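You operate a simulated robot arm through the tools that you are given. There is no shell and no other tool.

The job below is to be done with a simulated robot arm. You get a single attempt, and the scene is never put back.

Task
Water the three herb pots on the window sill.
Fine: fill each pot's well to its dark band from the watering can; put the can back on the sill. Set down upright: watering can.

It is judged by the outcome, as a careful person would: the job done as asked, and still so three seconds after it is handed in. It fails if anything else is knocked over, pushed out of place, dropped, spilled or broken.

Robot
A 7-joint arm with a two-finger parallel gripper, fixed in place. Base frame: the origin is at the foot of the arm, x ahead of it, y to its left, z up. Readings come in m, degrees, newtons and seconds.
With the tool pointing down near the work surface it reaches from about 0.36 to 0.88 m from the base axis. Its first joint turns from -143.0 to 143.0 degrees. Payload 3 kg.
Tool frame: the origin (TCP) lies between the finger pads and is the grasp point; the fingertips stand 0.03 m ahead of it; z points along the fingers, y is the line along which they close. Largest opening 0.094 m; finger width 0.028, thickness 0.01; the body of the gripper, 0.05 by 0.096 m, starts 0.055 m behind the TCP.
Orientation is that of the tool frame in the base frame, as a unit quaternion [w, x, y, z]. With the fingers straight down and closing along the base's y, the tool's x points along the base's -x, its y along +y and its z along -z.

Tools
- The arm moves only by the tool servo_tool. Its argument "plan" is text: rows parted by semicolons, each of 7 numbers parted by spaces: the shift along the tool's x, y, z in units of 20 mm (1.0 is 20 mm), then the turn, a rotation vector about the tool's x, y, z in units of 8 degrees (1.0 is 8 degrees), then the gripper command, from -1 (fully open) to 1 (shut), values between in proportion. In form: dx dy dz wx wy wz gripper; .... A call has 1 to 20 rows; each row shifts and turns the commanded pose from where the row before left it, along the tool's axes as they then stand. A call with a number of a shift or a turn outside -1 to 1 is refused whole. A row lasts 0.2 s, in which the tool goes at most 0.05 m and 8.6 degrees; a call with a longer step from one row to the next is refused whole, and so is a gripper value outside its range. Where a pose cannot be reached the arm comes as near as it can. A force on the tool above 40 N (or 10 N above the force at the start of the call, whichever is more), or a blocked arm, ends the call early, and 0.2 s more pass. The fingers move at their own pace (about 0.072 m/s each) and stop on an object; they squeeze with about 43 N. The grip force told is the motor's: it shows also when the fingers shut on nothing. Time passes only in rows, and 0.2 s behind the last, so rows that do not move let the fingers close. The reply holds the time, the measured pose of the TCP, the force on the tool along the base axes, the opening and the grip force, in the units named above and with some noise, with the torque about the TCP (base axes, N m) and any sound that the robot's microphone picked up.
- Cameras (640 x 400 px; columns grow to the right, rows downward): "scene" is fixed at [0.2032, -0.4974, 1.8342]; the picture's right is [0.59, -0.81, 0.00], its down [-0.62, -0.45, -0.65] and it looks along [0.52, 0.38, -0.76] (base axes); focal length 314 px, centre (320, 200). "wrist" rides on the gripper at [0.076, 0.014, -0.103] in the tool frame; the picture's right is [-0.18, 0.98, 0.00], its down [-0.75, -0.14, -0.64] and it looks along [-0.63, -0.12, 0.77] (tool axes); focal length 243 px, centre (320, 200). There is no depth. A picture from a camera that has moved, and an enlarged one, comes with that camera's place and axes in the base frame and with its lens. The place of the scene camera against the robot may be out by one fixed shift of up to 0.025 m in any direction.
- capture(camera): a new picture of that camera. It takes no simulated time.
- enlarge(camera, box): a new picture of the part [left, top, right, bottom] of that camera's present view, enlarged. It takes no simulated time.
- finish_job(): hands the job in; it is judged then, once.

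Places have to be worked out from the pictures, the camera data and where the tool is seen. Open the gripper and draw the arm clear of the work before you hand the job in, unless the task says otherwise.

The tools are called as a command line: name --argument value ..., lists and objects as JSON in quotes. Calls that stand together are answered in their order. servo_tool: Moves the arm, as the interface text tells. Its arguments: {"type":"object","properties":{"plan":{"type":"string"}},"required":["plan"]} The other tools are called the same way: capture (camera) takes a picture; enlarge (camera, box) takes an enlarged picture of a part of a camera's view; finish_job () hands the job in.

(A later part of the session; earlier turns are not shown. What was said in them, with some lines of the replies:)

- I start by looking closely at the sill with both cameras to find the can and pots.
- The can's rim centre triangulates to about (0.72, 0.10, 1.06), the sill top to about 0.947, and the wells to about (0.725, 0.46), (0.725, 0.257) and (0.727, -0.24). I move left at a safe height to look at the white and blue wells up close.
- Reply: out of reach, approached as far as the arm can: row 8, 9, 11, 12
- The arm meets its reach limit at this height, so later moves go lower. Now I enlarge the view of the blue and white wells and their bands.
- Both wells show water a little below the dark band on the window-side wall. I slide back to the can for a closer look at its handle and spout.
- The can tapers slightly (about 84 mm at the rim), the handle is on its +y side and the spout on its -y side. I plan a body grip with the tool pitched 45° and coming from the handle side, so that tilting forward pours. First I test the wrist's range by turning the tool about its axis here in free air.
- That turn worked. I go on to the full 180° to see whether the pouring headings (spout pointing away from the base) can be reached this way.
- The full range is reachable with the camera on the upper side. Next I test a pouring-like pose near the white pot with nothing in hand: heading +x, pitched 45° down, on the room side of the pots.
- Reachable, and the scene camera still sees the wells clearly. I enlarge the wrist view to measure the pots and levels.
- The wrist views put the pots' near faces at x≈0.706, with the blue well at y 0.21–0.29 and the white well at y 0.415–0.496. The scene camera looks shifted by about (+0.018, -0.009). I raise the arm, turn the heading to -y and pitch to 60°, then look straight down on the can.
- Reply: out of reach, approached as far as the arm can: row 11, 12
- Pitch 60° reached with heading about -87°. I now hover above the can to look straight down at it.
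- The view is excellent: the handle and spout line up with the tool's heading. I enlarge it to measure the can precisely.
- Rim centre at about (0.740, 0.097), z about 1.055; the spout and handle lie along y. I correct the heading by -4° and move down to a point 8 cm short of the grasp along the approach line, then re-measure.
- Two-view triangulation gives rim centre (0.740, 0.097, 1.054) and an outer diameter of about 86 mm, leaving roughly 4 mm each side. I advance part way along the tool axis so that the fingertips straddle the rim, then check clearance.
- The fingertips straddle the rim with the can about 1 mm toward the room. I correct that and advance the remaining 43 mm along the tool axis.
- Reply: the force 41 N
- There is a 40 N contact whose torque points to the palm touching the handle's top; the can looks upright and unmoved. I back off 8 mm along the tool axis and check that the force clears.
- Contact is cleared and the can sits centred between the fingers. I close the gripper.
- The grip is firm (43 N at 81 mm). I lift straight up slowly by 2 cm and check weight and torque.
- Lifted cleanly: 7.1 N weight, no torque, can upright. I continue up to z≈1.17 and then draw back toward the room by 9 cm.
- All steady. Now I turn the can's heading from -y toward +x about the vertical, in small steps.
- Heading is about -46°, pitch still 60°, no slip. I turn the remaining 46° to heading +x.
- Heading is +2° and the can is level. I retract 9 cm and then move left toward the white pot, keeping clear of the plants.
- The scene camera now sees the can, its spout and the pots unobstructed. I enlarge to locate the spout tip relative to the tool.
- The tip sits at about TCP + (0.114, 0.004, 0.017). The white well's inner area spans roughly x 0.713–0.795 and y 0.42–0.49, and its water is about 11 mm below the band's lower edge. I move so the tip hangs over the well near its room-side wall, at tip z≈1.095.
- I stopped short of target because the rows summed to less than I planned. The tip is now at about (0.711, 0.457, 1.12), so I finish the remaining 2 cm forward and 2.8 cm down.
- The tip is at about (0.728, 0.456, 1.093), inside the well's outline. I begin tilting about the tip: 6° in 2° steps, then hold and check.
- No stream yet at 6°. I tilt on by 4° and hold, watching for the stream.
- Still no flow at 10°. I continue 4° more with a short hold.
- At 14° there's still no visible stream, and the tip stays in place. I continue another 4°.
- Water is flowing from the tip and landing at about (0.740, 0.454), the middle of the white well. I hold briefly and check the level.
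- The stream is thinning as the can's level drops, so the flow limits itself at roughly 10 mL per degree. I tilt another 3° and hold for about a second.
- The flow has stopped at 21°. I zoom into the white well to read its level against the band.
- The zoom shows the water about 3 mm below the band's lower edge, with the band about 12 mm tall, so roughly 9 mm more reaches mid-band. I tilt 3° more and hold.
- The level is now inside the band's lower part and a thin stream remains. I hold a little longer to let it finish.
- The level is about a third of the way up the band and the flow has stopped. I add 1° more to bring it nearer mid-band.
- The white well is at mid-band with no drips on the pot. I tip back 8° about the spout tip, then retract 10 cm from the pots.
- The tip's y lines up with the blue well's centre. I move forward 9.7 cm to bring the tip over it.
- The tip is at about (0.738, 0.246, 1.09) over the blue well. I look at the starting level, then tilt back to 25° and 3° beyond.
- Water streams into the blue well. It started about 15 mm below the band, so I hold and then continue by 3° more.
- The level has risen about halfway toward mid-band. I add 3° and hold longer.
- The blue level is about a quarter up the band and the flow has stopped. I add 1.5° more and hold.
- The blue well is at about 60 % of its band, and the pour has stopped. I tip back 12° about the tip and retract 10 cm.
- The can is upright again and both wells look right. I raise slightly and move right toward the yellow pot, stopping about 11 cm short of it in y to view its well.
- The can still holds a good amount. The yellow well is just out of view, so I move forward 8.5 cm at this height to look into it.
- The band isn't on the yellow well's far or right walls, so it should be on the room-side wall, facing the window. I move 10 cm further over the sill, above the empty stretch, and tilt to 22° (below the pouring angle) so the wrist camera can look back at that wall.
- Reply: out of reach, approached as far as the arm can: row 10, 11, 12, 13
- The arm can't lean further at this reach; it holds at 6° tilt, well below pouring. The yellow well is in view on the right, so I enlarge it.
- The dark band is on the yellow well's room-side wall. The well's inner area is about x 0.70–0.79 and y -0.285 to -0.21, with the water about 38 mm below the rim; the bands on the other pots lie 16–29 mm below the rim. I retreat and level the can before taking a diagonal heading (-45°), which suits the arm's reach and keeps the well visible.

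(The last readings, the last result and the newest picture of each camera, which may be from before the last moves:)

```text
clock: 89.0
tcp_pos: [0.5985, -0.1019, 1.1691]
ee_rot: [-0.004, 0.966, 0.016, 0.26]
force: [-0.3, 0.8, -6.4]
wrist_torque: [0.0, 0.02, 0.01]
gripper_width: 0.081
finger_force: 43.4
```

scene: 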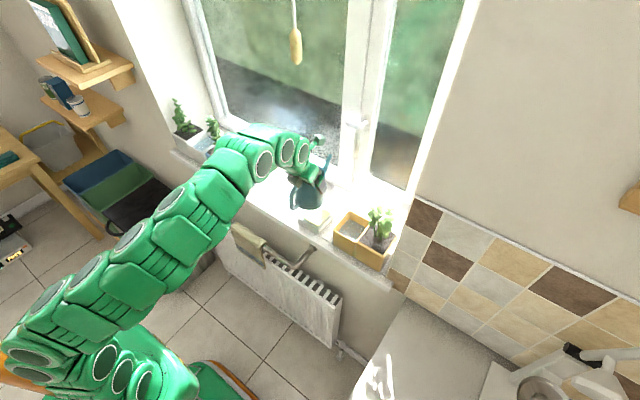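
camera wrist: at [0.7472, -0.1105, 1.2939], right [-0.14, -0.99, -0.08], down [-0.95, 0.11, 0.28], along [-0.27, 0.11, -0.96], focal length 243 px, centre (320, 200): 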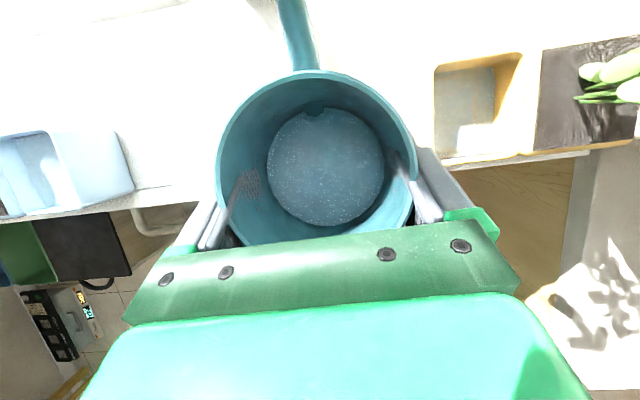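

The can is level at heading +2°. Now I turn the heading by -47°.

servo_tool --plan "0 0 0 -0.125 0 0.217 1;0 0 0 -0.25 0 0.433 1;0 0 0 -0.25 0 0.433 1;0 0 0 -0.25 0 0.433 1;0 0 0 -0.25 0 0.433 1;0 0 0 -0.25 0 0.433 1;0 0 0 -0.25 0 0.433 1;0 0 0 -0.25 0 0.433 1;0 0 0 -0.25 0 0.433 1;0 0 0 -0.25 0 0.433 1;0 0 0 -0.25 0 0.433 1;0 0 0 -0.25 0 0.433 1;0 0 0 -0.1 0 0.173 1;0 0 0 0 0 0 1"

capture --camera "scene"

capture --camera "wrist"

```text
clock: 92.0
tcp_pos: [0.5977, -0.1014, 1.1691]
ee_rot: [0.1, 0.89, -0.375, 0.239]
force: [-0.4, -0.6, -6.7]
wrist_torque: [0.0, -0.01, -0.02]
gripper_width: 0.0812
finger_force: 42.9
```

```text
taken
```

scene: 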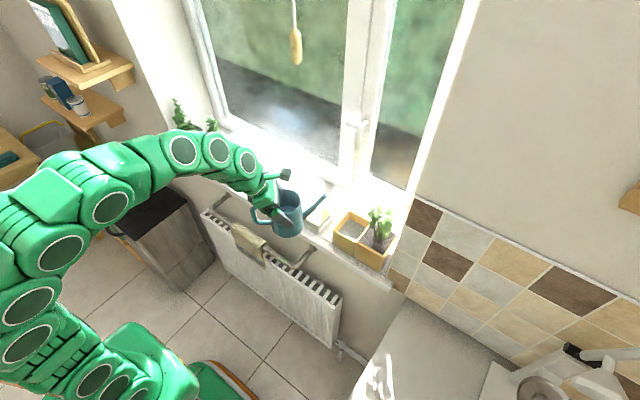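

```text
taken
camera wrist: at [0.5991, -0.1215, 1.295], right [-0.81, -0.57, -0.09], down [-0.58, 0.8, 0.18], along [-0.03, 0.2, -0.98], focal length 243 px, centre (320, 200)
```

wrist: 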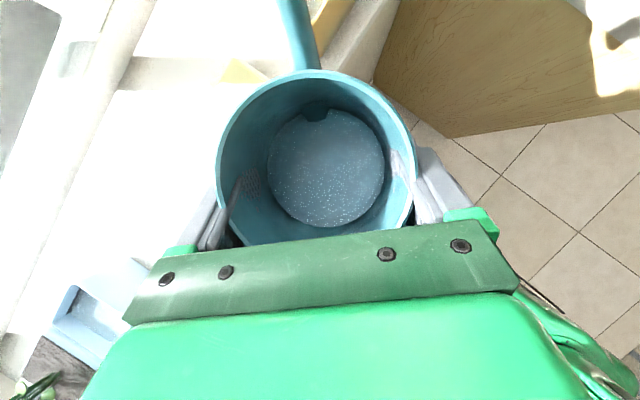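

Heading is -45.5° and the scene camera sees the yellow well clearly. I tilt in place to 28°, still below the roughly 35° at which it would pour.

servo_tool --plan "0 0 0 0 -0.25 0 1;0 0 0 0 -0.5 0 1;0 0 0 0 -0.5 0 1;0 0 0 0 -0.5 0 1;0 0 0 0 -0.5 0 1;0 0 0 0 -0.5 0 1;0 0 0 0 -0.5 0 1;0 0 0 0 -0.25 0 1;0 0 0 0 0 0 1"

enlarge --camera "scene" --box '[240, 160, 400, 280]'

```text
clock: 94.0
tcp_pos: [0.5979, -0.1008, 1.1683]
ee_rot: [0.007, 0.922, -0.388, 0.017]
force: [0.6, -0.2, -7.3]
wrist_torque: [-0.09, -0.09, -0.01]
gripper_width: 0.0811
finger_force: 42.9
```

```text
3.33 times, centred on (320, 220) of scene
camera zoom: at [0.2032, -0.4974, 1.8342], right [0.59, -0.81, 0.0], down [-0.62, -0.45, -0.65], along [0.52, 0.38, -0.76], focal length 1047 px, centre (320, 133)
```

zoom: 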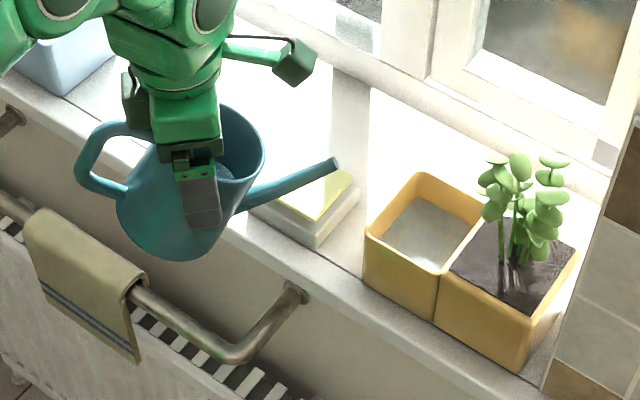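

All clear. I move the tip forward along its heading over the yellow well, then lower 4.5 cm.

servo_tool --plan "0.3 0 0 0 0 0 1;0.7 0 0 0 0 0 1;0.9 -0.03 0 0 0 0 1;0.9 -0.04 0 0 0 0 1;0.8 0 0 0 0 0 1;0.56 0 0 0 0 0 1;0.3 0 0 0 0 0 1;0 0 0.3 0 0 0 1;0 0 0.5 0 0 0 1;0 0 0.6 0 0 0 1;0 0 0.5 0 0 0 1;0 0 0.3 0 0 0 1;0 0 0.2 0 0 0 1;0 0 0 0 0 0 1"

enlarge --camera "scene" --box '[270, 160, 400, 270]'

capture --camera "wrist"

```text
clock: 97.0
tcp_pos: [0.6616, -0.1652, 1.1259]
ee_rot: [0.007, 0.921, -0.388, 0.016]
force: [1.1, -0.1, -5.9]
wrist_torque: [-0.09, -0.07, 0.01]
gripper_width: 0.0811
finger_force: 42.8
```

```text
3.64 times, centred on (335, 215) of scene
camera zoom: at [0.2032, -0.4974, 1.8342], right [0.59, -0.81, 0.0], down [-0.62, -0.45, -0.65], along [0.52, 0.38, -0.76], focal length 1142 px, centre (266, 146)
```

zoom: 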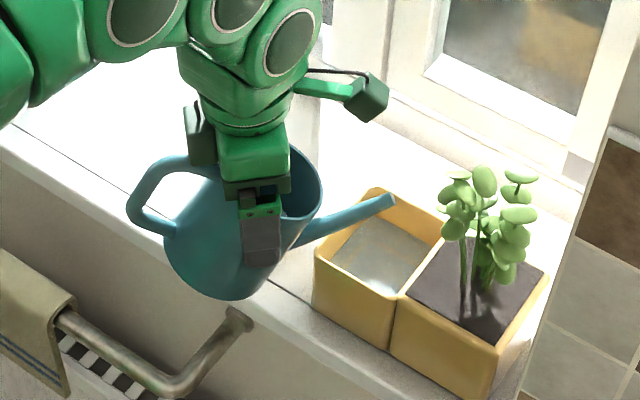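

```text
taken
camera wrist: at [0.7037, -0.2274, 1.2297], right [-0.83, -0.55, -0.01], down [-0.44, 0.65, 0.61], along [-0.34, 0.51, -0.79], focal length 243 px, centre (320, 200)
```

wrist: 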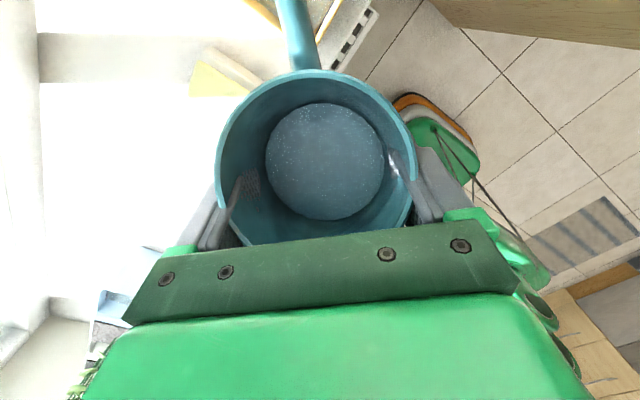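

The tip is over the well but a little toward the soil cell. I shift about 1 cm toward +y, then tilt up to 36° about the tip.

servo_tool --plan "-0.11 -0.25 0 0 0 0 1;-0.11 -0.25 0 0 0 0 1;0.076 0 -0.1825 0 -0.25 0 1;0.076 0 -0.1825 0 -0.25 0 1;0.076 0 -0.1825 0 -0.25 0 1;0.076 0 -0.1825 0 -0.25 0 1;0 0 0 0 0 0 1"

enlarge --camera "scene" --box '[270, 160, 400, 270]'

```text
clock: 98.6
tcp_pos: [0.6718, -0.1587, 1.1376]
ee_rot: [-0.021, 0.92, -0.388, -0.047]
force: [-0.1, 0.7, -7.4]
wrist_torque: [-0.08, -0.06, -0.01]
gripper_width: 0.0811
finger_force: 42.8
```

```text
3.64 times, centred on (335, 215) of scene
camera zoom: at [0.2032, -0.4974, 1.8342], right [0.59, -0.81, 0.0], down [-0.62, -0.45, -0.65], along [0.52, 0.38, -0.76], focal length 1142 px, centre (266, 146)
```

zoom: 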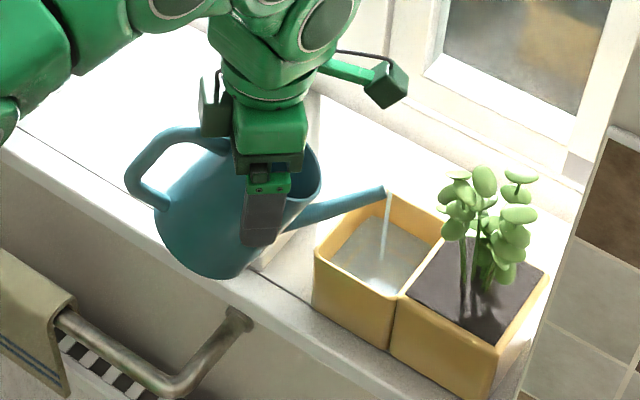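

Water falls into the middle of the yellow well. I hold, tilt 3° more, and hold again before reading the level.

servo_tool --plan "0 0 0 0 0 0 1;0 0 0 0 0 0 1;0.076 0 -0.1825 0 -0.25 0 1;0.038 0 -0.0913 0 -0.125 0 1;0 0 0 0 0 0 1;0 0 0 0 0 0 1;0 0 0 0 0 0 1;0 0 0 0 0 0 1"

enlarge --camera "scene" --box '[325, 200, 395, 260]'

enlarge --camera "scene" --box '[270, 160, 400, 270]'

```text
clock: 100.4
tcp_pos: [0.6723, -0.1634, 1.1425]
ee_rot: [-0.032, 0.919, -0.388, -0.071]
force: [-0.6, -0.7, -6.8]
wrist_torque: [-0.05, -0.1, 0.0]
gripper_width: 0.0812
finger_force: 42.3
```

```text
6.67 times, centred on (360, 230) of scene
camera zoom: at [0.2032, -0.4974, 1.8342], right [0.59, -0.81, 0.0], down [-0.62, -0.45, -0.65], along [0.52, 0.38, -0.76], focal length 2094 px, centre (53, 0)
```

zoom: 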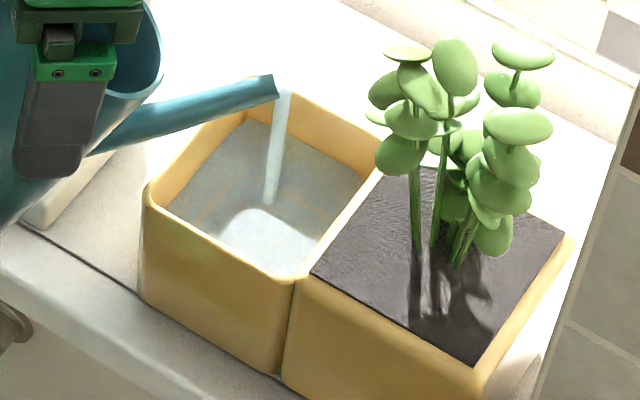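

```text
3.64 times, centred on (335, 215) of scene
camera zoom: at [0.2032, -0.4974, 1.8342], right [0.59, -0.81, 0.0], down [-0.62, -0.45, -0.65], along [0.52, 0.38, -0.76], focal length 1142 px, centre (266, 146)
```

zoom: 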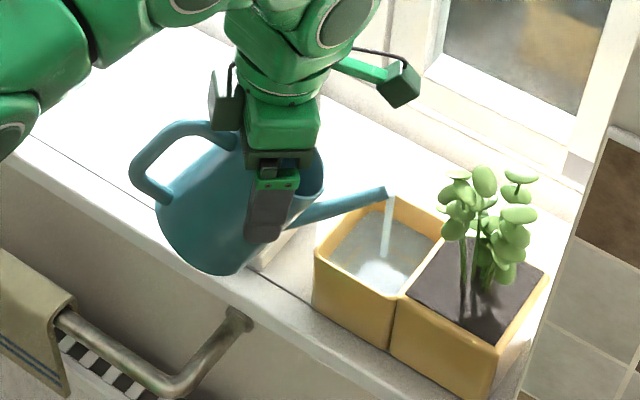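

The level has risen about 7 mm, with water still flowing. I hold at this angle for another second.

servo_tool --plan "0 0 0 0 0 0 1;0 0 0 0 0 0 1;0 0 0 0 0 0 1;0 0 0 0 0 0 1"

enlarge --camera "scene" --box '[325, 200, 395, 260]'

```text
clock: 101.4
tcp_pos: [0.6734, -0.1623, 1.1432]
ee_rot: [-0.031, 0.919, -0.387, -0.071]
force: [0.1, 0.2, -7.3]
wrist_torque: [-0.1, -0.12, 0.0]
gripper_width: 0.0808
finger_force: 42.7
```

```text
6.67 times, centred on (360, 230) of scene
camera zoom: at [0.2032, -0.4974, 1.8342], right [0.59, -0.81, 0.0], down [-0.62, -0.45, -0.65], along [0.52, 0.38, -0.76], focal length 2094 px, centre (53, 0)
```

zoom: 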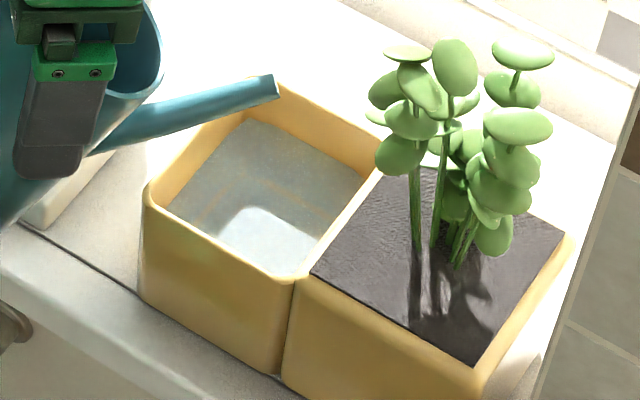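

The flow stopped with the water about 9 mm higher, near the band's lower edge by my estimate. I add 3° and hold.

servo_tool --plan "0.076 0 -0.1825 0 -0.25 0 1;0.038 0 -0.0913 0 -0.125 0 1;0 0 0 0 0 0 1;0 0 0 0 0 0 1;0 0 0 0 0 0 1;0 0 0 0 0 0 1;0 0 0 0 0 0 1;0 0 0 0 0 0 1;0 0 0 0 0 0 1"

enlarge --camera "scene" --box '[325, 200, 395, 260]'

enlarge --camera "scene" --box '[340, 205, 375, 245]'

```text
clock: 103.4
tcp_pos: [0.675, -0.1647, 1.1474]
ee_rot: [-0.041, 0.917, -0.386, -0.096]
force: [-0.3, -0.2, -7.5]
wrist_torque: [-0.08, -0.11, -0.06]
gripper_width: 0.081
finger_force: 42.8
```

```text
6.67 times, centred on (360, 230) of scene
camera zoom: at [0.2032, -0.4974, 1.8342], right [0.59, -0.81, 0.0], down [-0.62, -0.45, -0.65], along [0.52, 0.38, -0.76], focal length 2094 px, centre (53, 0)
```

zoom: 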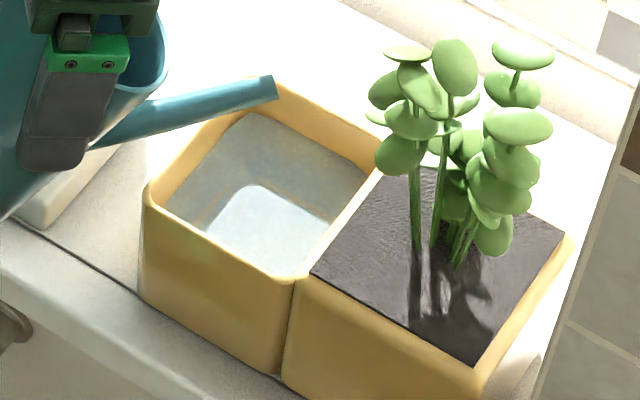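

```text
10.00 times, centred on (358, 225) of scene
camera zoom: at [0.2032, -0.4974, 1.8342], right [0.59, -0.81, 0.0], down [-0.62, -0.45, -0.65], along [0.52, 0.38, -0.76], focal length 3141 px, centre (-55, -50)
```

zoom: 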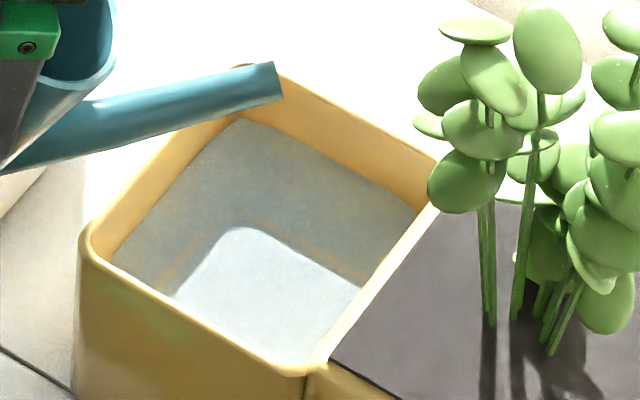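

By comparison with the blue pot's geometry, the yellow level is about 25 mm below the rim, inside the 18–30 mm band range. The flow has stopped, so I tip back about the tip, raise, and level the can.

servo_tool --plan "-0.0695 0 0.185 0 0.25 0 1;-0.0695 0 0.185 0 0.25 0 1;-0.0695 0 0.185 0 0.25 0 1;-0.0695 0 0.185 0 0.25 0 1;-0.0695 0 0.185 0 0.25 0 1;-0.0695 0 0.185 0 0.25 0 1;-0.0695 0 0.185 0 0.25 0 1;-0.0695 0 0.185 0 0.25 0 1;-0.0695 0 0.185 0 0.25 0 1;0.07 0 -0.5 0 0 0 1;0.07 0 -0.75 0 0 0 1;0.07 0 -0.75 0 0 0 1;0.06 0 -0.5 0 0 0 1;0 0 0 0 0.5 0 1;0 0 0 0 0.5 0 1;0 0 0 0 0.5 0 1;0 0 0 0 0.5 0 1;0 0 0 0 0.5 0 1;0 0 0 0 0.5 0 1;0 0 0 0 0 0 1"

capture --camera "scene"

capture --camera "wrist"

```text
clock: 107.6
tcp_pos: [0.665, -0.1529, 1.1673]
ee_rot: [0.1, 0.89, -0.375, 0.239]
force: [-0.2, 0.2, -7.0]
wrist_torque: [0.06, 0.0, 0.03]
gripper_width: 0.0811
finger_force: 43.0
```

```text
taken
```

scene: 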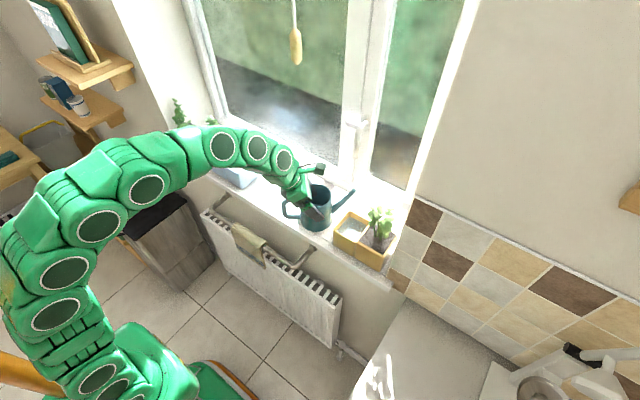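

```text
taken
camera wrist: at [0.6654, -0.1741, 1.2926], right [-0.81, -0.57, -0.09], down [-0.58, 0.8, 0.18], along [-0.03, 0.2, -0.98], focal length 243 px, centre (320, 200)
```

wrist: 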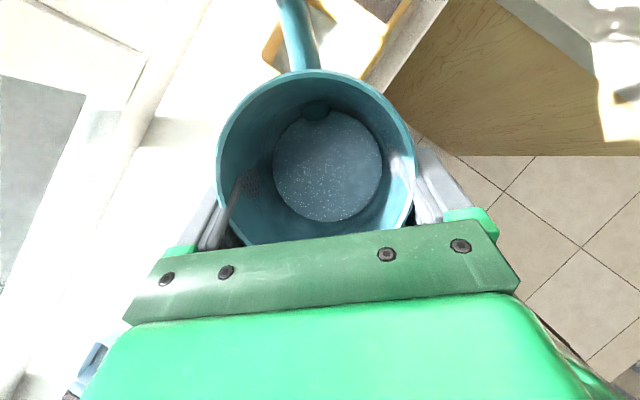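

The can is level. I shift toward the window and +y so that the wrist camera can look back at the yellow well's banded wall.

servo_tool --plan "0.1 -0.3 0.04 0 0 0 1;0.15 -0.7 0.06 0 0 0 1;0.17 -1 0.07 0 0 0 1;0.17 -1 0.07 0 0 0 1;0.17 -1 0.07 0 0 0 1;0.15 -0.6 0.06 0 0 0 1;0.1 -0.3 0.04 0 0 0 1;0 0 0 0 0 0 1"

capture --camera "wrist"

enlarge --camera "wrist" --box '[320, 0, 480, 110]'

```text
clock: 109.4
tcp_pos: [0.7511, -0.1006, 1.1686]
ee_rot: [0.101, 0.89, -0.375, 0.239]
force: [-0.1, 0.5, -6.1]
wrist_torque: [0.04, 0.02, 0.03]
gripper_width: 0.081
finger_force: 42.8
```

```text
taken
camera wrist: at [0.7515, -0.1207, 1.2957], right [-0.81, -0.57, -0.09], down [-0.58, 0.8, 0.18], along [-0.03, 0.2, -0.98], focal length 243 px, centre (320, 200)
```

wrist: 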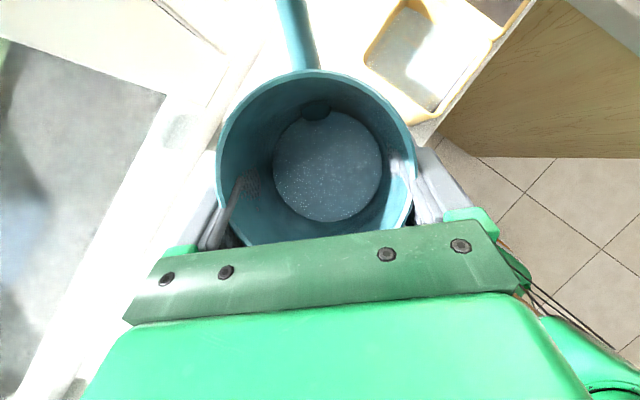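

```text
3.64 times, centred on (400, 55) of wrist
camera zoom: at [0.7515, -0.1207, 1.2957], right [-0.81, -0.57, -0.09], down [-0.58, 0.8, 0.18], along [-0.03, 0.2, -0.98], focal length 882 px, centre (29, 727)
```

zoom: 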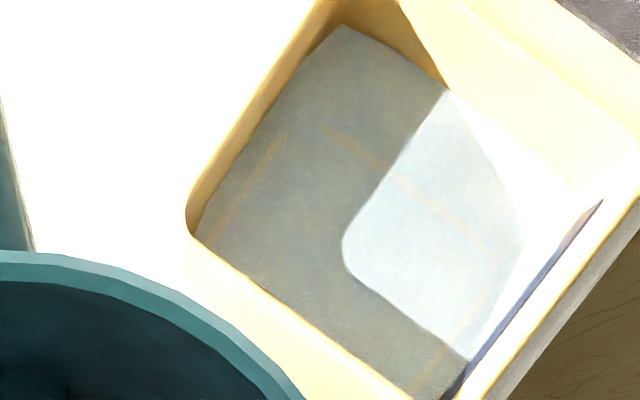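

The band on the room-side wall is visible, with the water reaching it. I zoom in closer to read how much of the band is covered.

enlarge --camera "wrist" --box '[420, 45, 480, 120]'

```text
5.33 times, centred on (450, 82) of wrist
camera zoom: at [0.7515, -0.1207, 1.2957], right [-0.81, -0.57, -0.09], down [-0.58, 0.8, 0.18], along [-0.03, 0.2, -0.98], focal length 1294 px, centre (-373, 827)
```

zoom: 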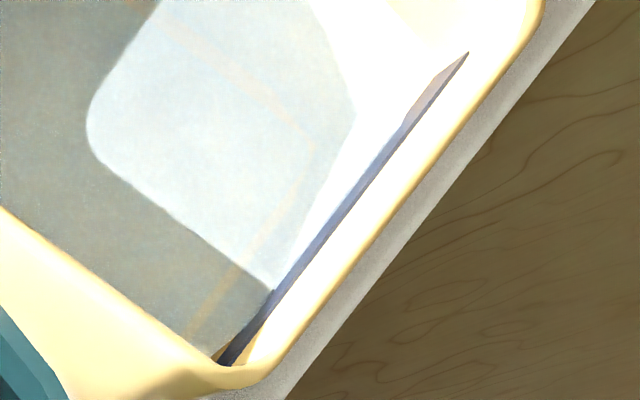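

I zoom deeper at the band.

enlarge --camera "wrist" --box '[437, 50, 467, 88]'

enlarge --camera "wrist" --box '[432, 84, 462, 122]'

enlarge --camera "scene" --box '[330, 205, 380, 255]'

```text
10.53 times, centred on (452, 69) of wrist
camera zoom: at [0.7515, -0.1207, 1.2957], right [-0.81, -0.57, -0.09], down [-0.58, 0.8, 0.18], along [-0.03, 0.2, -0.98], focal length 2554 px, centre (-1070, 1579)
```

zoom: 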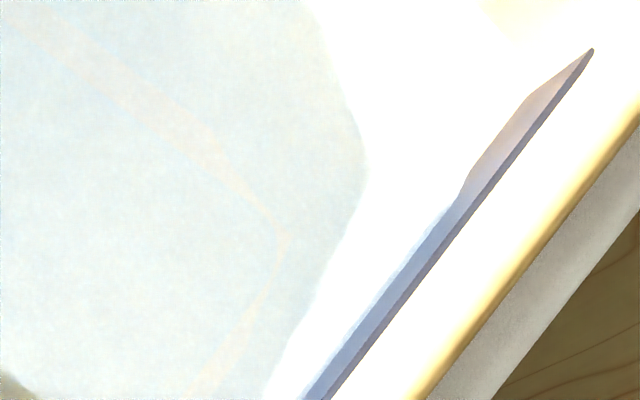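

```text
10.53 times, centred on (447, 103) of wrist
camera zoom: at [0.7515, -0.1207, 1.2957], right [-0.81, -0.57, -0.09], down [-0.58, 0.8, 0.18], along [-0.03, 0.2, -0.98], focal length 2554 px, centre (-1017, 1221)
```

zoom: 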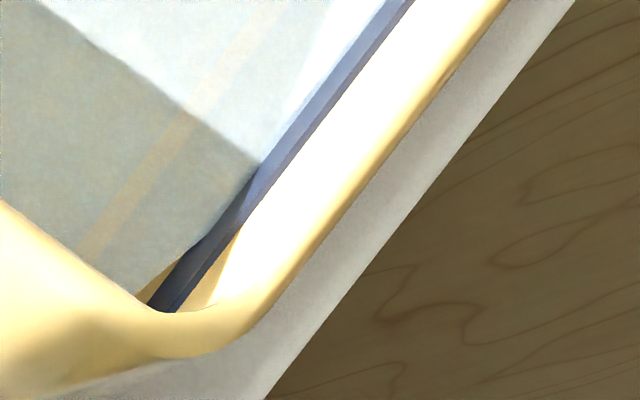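

```text
8.00 times, centred on (355, 230) of scene
camera zoom: at [0.2032, -0.4974, 1.8342], right [0.59, -0.81, 0.0], down [-0.62, -0.45, -0.65], along [0.52, 0.38, -0.76], focal length 2513 px, centre (40, -40)
```

zoom: 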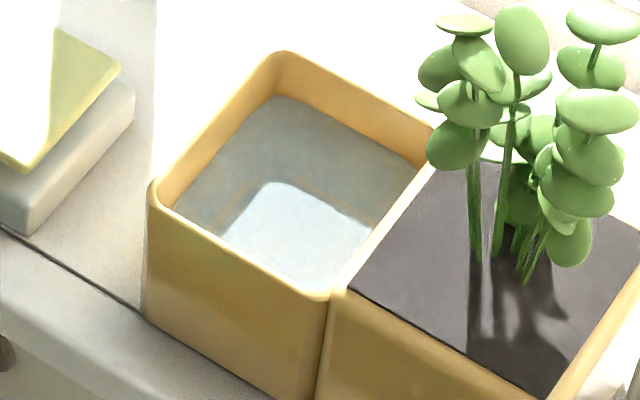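

About half of the band face shows above the water, so the yellow well is mid-band as well. Now I turn the can back to its original heading (-90°) before returning it.

servo_tool --plan "0 0 0 -0.125 0 0.217 1;0 0 0 -0.25 0 0.433 1;0 0 0 -0.25 0 0.433 1;0 0 0 -0.25 0 0.433 1;0 0 0 -0.25 0 0.433 1;0 0 0 -0.25 0 0.433 1;0 0 0 -0.25 0 0.433 1;0 0 0 -0.25 0 0.433 1;0 0 0 -0.25 0 0.433 1;0 0 0 -0.25 0 0.433 1;0 0 0 -0.25 0 0.433 1;0 0 0 -0.156 0 0.271 1;0 0 0 0 0 0 1"

```text
clock: 112.2
tcp_pos: [0.751, -0.0992, 1.1699]
ee_rot: [-0.183, -0.682, 0.684, -0.182]
force: [-0.8, -0.2, -8.1]
wrist_torque: [0.08, 0.0, 0.02]
gripper_width: 0.0807
finger_force: 43.1
```

Orientation matches the pick-up pose. I move back above the can's original spot.

servo_tool --plan "-0.303 0.02 -0.175 0 0 0 1;-0.65 0.043 -0.375 0 0 0 1;-0.866 0.057 -0.5 0 0 0 1;-0.866 0.057 -0.5 0 0 0 1;-0.866 0.057 -0.5 0 0 0 1;-0.866 0.057 -0.5 0 0 0 1;-0.866 0.057 -0.5 0 0 0 1;-0.866 0.057 -0.5 0 0 0 1;-0.866 0.057 -0.5 0 0 0 1;-0.866 0.057 -0.5 0 0 0 1;-0.65 0.043 -0.375 0 0 0 1;-0.329 0.02 -0.19 0 0 0 1;0 0 0 0 0 0 1"

capture --camera "scene"

capture --camera "wrist"

```text
clock: 115.0
tcp_pos: [0.7397, 0.1059, 1.1698]
ee_rot: [-0.182, -0.682, 0.684, -0.184]
force: [0.4, -0.2, -6.2]
wrist_torque: [0.05, -0.03, -0.01]
gripper_width: 0.0809
finger_force: 43.2
```

```text
taken
```

scene: 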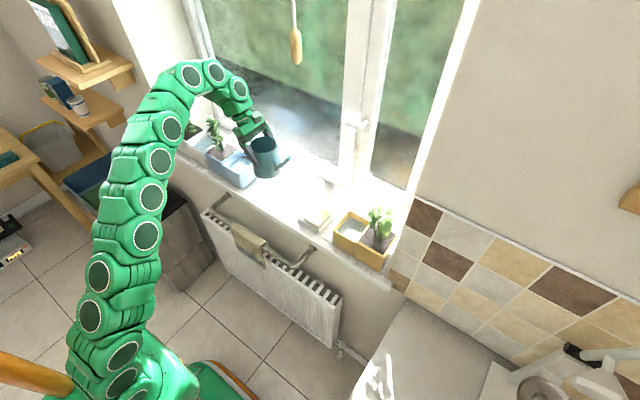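

```text
taken
camera wrist: at [0.7257, 0.0908, 1.2962], right [-0.98, 0.16, -0.09], down [0.14, 0.97, 0.18], along [0.12, 0.16, -0.98], focal length 243 px, centre (320, 200)
```

wrist: 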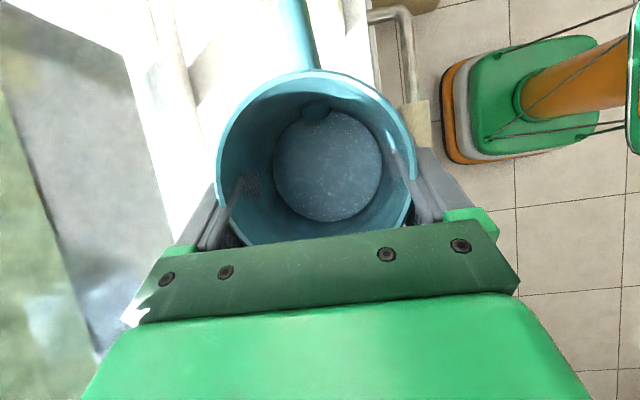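

I'm directly above the original spot. I lower to about 7 mm above the sill.

servo_tool --plan "-0.15 0 0.26 0 0 0 1;-0.3 0 0.52 0 0 0 1;-0.4 0 0.693 0 0 0 1;-0.4 0 0.693 0 0 0 1;-0.4 0 0.693 0 0 0 1;-0.4 0 0.693 0 0 0 1;-0.4 0 0.693 0 0 0 1;-0.4 0 0.693 0 0 0 1;-0.25 0 0.433 0 0 0 1;-0.15 0 0.26 0 0 0 1;0 0 0 0 0 0 1"

enlarge --camera "scene" --box '[230, 130, 310, 220]'

```text
clock: 117.4
tcp_pos: [0.7394, 0.1044, 1.0395]
ee_rot: [-0.183, -0.682, 0.684, -0.183]
force: [0.1, 0.2, -6.3]
wrist_torque: [0.03, 0.0, -0.03]
gripper_width: 0.0814
finger_force: 43.0
```

```text
4.44 times, centred on (270, 175) of scene
camera zoom: at [0.2032, -0.4974, 1.8342], right [0.59, -0.81, 0.0], down [-0.62, -0.45, -0.65], along [0.52, 0.38, -0.76], focal length 1396 px, centre (542, 311)
```

zoom: 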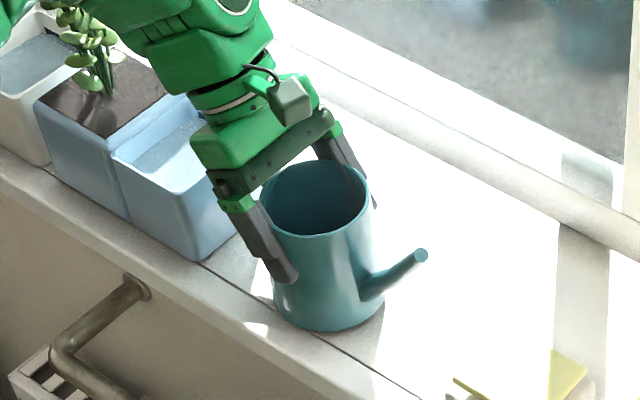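

Still carrying the weight (-6.3 N). I lower in 1.5–2 mm steps until the sill takes the load.

servo_tool --plan "-0.05 0 0.087 0 0 0 1;-0.05 0 0.087 0 0 0 1;-0.0375 0 0.065 0 0 0 1;0 0 0 0 0 0 1"

```text
clock: 118.4
tcp_pos: [0.7393, 0.1041, 1.0355]
ee_rot: [-0.182, -0.682, 0.684, -0.184]
force: [-2.6, 1.7, 5.0]
wrist_torque: [-0.32, 0.48, -0.18]
gripper_width: 0.0813
finger_force: 42.9
```

The sill has taken the load (reading went to +5 N). I open the fingers gently.

servo_tool --plan "0 0 0 0 0 0 -0.8;0 0 0 0 0 0 -0.9;0 0 0 0 0 0 -1;0 0 0 0 0 0 -1"

capture --camera "wrist"

enlarge --camera "scene" --box '[230, 130, 310, 220]'

```text
clock: 119.4
tcp_pos: [0.7398, 0.1044, 1.0355]
ee_rot: [-0.182, -0.683, 0.683, -0.184]
force: [0.1, 1.0, -0.2]
wrist_torque: [0.03, 0.02, 0.03]
gripper_width: 0.094
finger_force: 0.0
```

```text
taken
camera wrist: at [0.7261, 0.0892, 1.1604], right [-0.98, 0.16, -0.09], down [0.14, 0.97, 0.18], along [0.12, 0.16, -0.98], focal length 243 px, centre (320, 200)
```

wrist: 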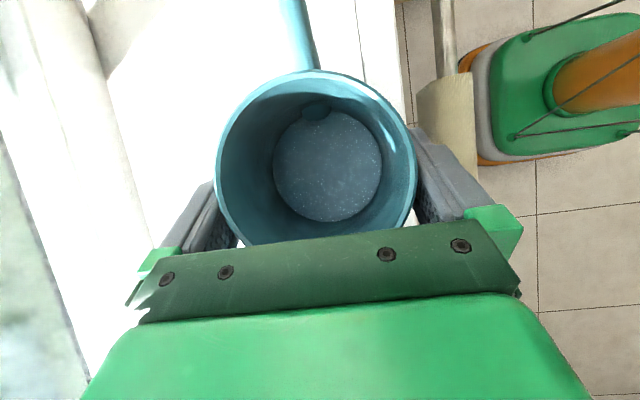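

```text
4.44 times, centred on (270, 175) of scene
camera zoom: at [0.2032, -0.4974, 1.8342], right [0.59, -0.81, 0.0], down [-0.62, -0.45, -0.65], along [0.52, 0.38, -0.76], focal length 1396 px, centre (542, 311)
```

zoom: 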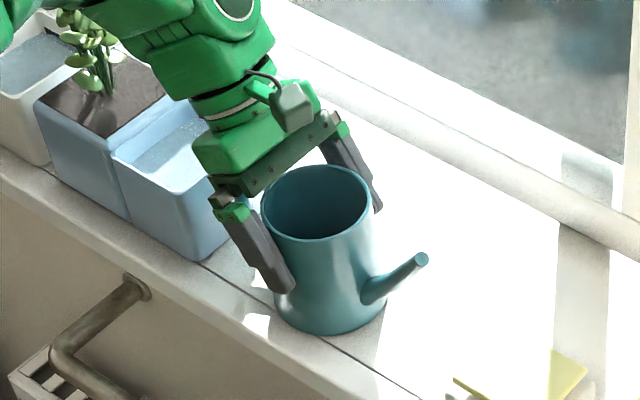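

The can stands upright and free. I withdraw along the approach line, 10 cm back, slowly at first.

servo_tool --plan "0 0 -0.25 0 0 0 -1;0 0 -0.4 0 0 0 -1;0 0 -0.4 0 0 0 -1;0 0 -0.5 0 0 0 -1;0 0 -0.6 0 0 0 -1;0 0 -0.7 0 0 0 -1;0 0 -0.8 0 0 0 -1;0 0 -0.8 0 0 0 -1;0 0 -0.6 0 0 0 -1"

capture --camera "wrist"

capture --camera "scene"

```text
clock: 121.4
tcp_pos: [0.7396, 0.1535, 1.1214]
ee_rot: [-0.182, -0.682, 0.684, -0.184]
force: [-0.3, 0.2, 0.9]
wrist_torque: [-0.03, 0.01, 0.02]
gripper_width: 0.0938
finger_force: 0.1
```

```text
taken
camera wrist: at [0.7258, 0.1403, 1.2477], right [-0.98, 0.16, -0.09], down [0.14, 0.97, 0.18], along [0.12, 0.16, -0.98], focal length 243 px, centre (320, 200)
```

wrist: 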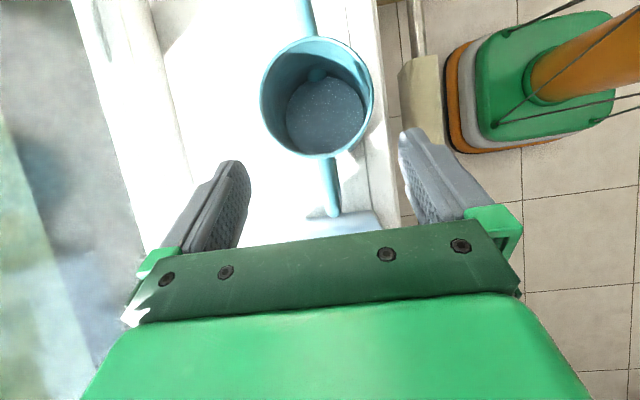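

```text
taken
```

scene: 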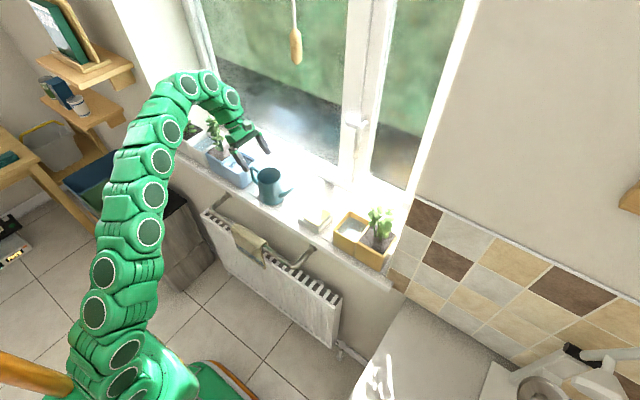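

The can is standing where it began. I rise 6 cm and then draw the arm back 20 cm toward the room.

servo_tool --plan "0.4 0 -0.693 0 0 0 -1;0.5 0 -0.866 0 0 0 -1;0.5 0 -0.866 0 0 0 -1;0 0.5 0 0 0 0 -1;0 1 0 0 0 0 -1;0 1 0 0 0 0 -1;0 1 0 0 0 0 -1;0 1 0 0 0 0 -1;0 1 0 0 0 0 -1;0 1 0 0 0 0 -1;0 1 0 0 0 0 -1;0 1 0 0 0 0 -1;0 1 0 0 0 0 -1;0 0.5 0 0 0 0 -1;0 0 0 0 0 0 -1"

capture --camera "scene"

enlarge --camera "scene" --box '[160, 90, 300, 210]'

enlarge --camera "scene" --box '[290, 180, 400, 280]'

capture --camera "wrist"

```text
clock: 124.6
tcp_pos: [0.536, 0.1536, 1.1691]
ee_rot: [-0.183, -0.682, 0.684, -0.183]
force: [-0.1, 1.0, 0.2]
wrist_torque: [-0.04, 0.0, -0.02]
gripper_width: 0.0937
finger_force: 0.0
out of reach, approached as far as the arm can: row 3
```

```text
taken
```

scene: 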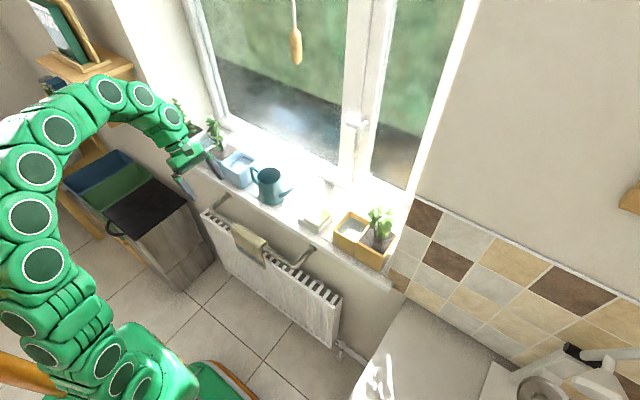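

```text
3.33 times, centred on (230, 150) of scene
camera zoom: at [0.2032, -0.4974, 1.8342], right [0.59, -0.81, 0.0], down [-0.62, -0.45, -0.65], along [0.52, 0.38, -0.76], focal length 1047 px, centre (620, 367)
```

zoom: 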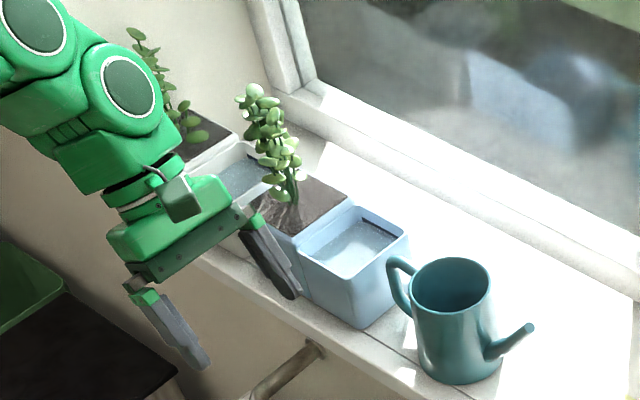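

```text
4.00 times, centred on (345, 230) of scene
camera zoom: at [0.2032, -0.4974, 1.8342], right [0.59, -0.81, 0.0], down [-0.62, -0.45, -0.65], along [0.52, 0.38, -0.76], focal length 1256 px, centre (220, 80)
```

zoom: 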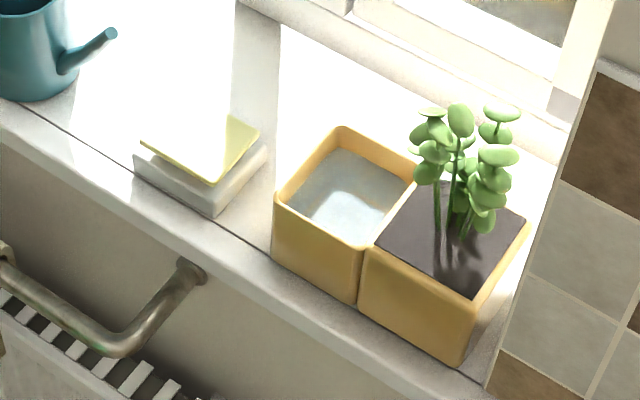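

```text
taken
camera wrist: at [0.5223, 0.1383, 1.294], right [-0.98, 0.16, -0.09], down [0.14, 0.97, 0.18], along [0.12, 0.16, -0.98], focal length 243 px, centre (320, 200)
```

wrist: 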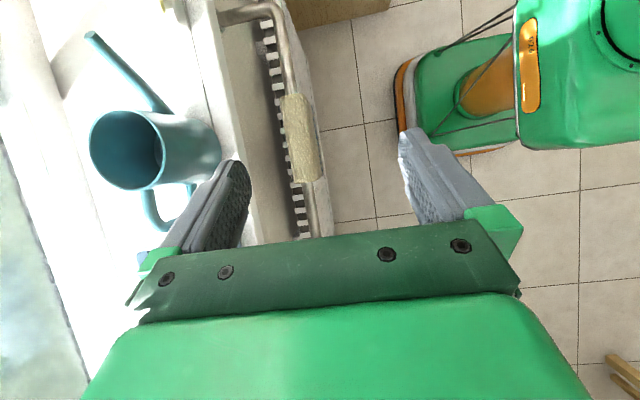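

Everything stands as it should. I take one last close look at the white and blue levels before handing in.

enlarge --camera "scene" --box '[205, 128, 240, 155]'

enlarge --camera "scene" --box '[232, 145, 272, 175]'

```text
14.81 times, centred on (222, 142) of scene
camera zoom: at [0.2032, -0.4974, 1.8342], right [0.59, -0.81, 0.0], down [-0.62, -0.45, -0.65], along [0.52, 0.38, -0.76], focal length 4653 px, centre (1764, 1067)
```

zoom: 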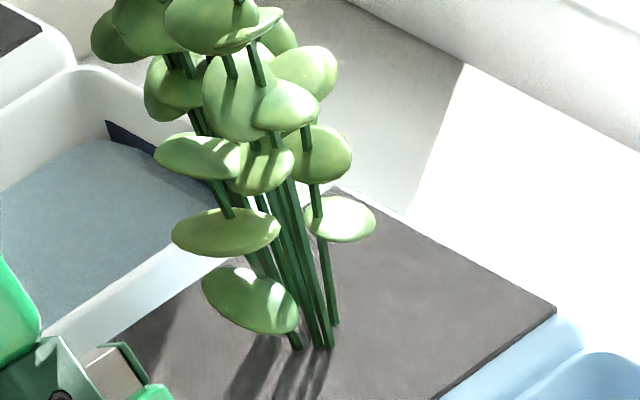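

```text
13.33 times, centred on (252, 160) of scene
camera zoom: at [0.2032, -0.4974, 1.8342], right [0.59, -0.81, 0.0], down [-0.62, -0.45, -0.65], along [0.52, 0.38, -0.76], focal length 4188 px, centre (1227, 733)
```

zoom: 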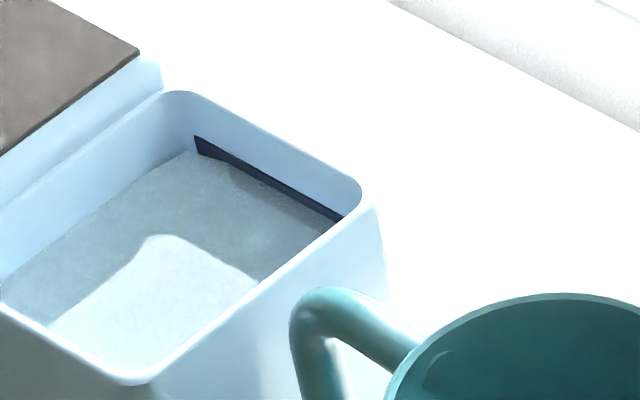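

All three wells are at their bands, the can is upright at its original place, and the arm is clear with the gripper open. I hand the job in.

finish_job

```text
The job is handed in.
```

All three herb pots are watered. The watering can is upright on the sill where it stood before. I saw no spills, and nothing else on the sill was moved.

- **White pot:** the water reaches about the middle of the dark band.
- **Blue pot:** the water reaches a little above the middle of the band.
- **Yellow pot:** I judge the water to be about mid-band. Its band is on the wall facing the window, so I could only see it at a steep angle and checked it against the other two pots.

On the first approach the gripper's palm pressed on the can's handle with about 40 N. I backed off before gripping, and the can did not visibly move. The can still has some water in it. The gripper is open and the arm is drawn back from the sill.
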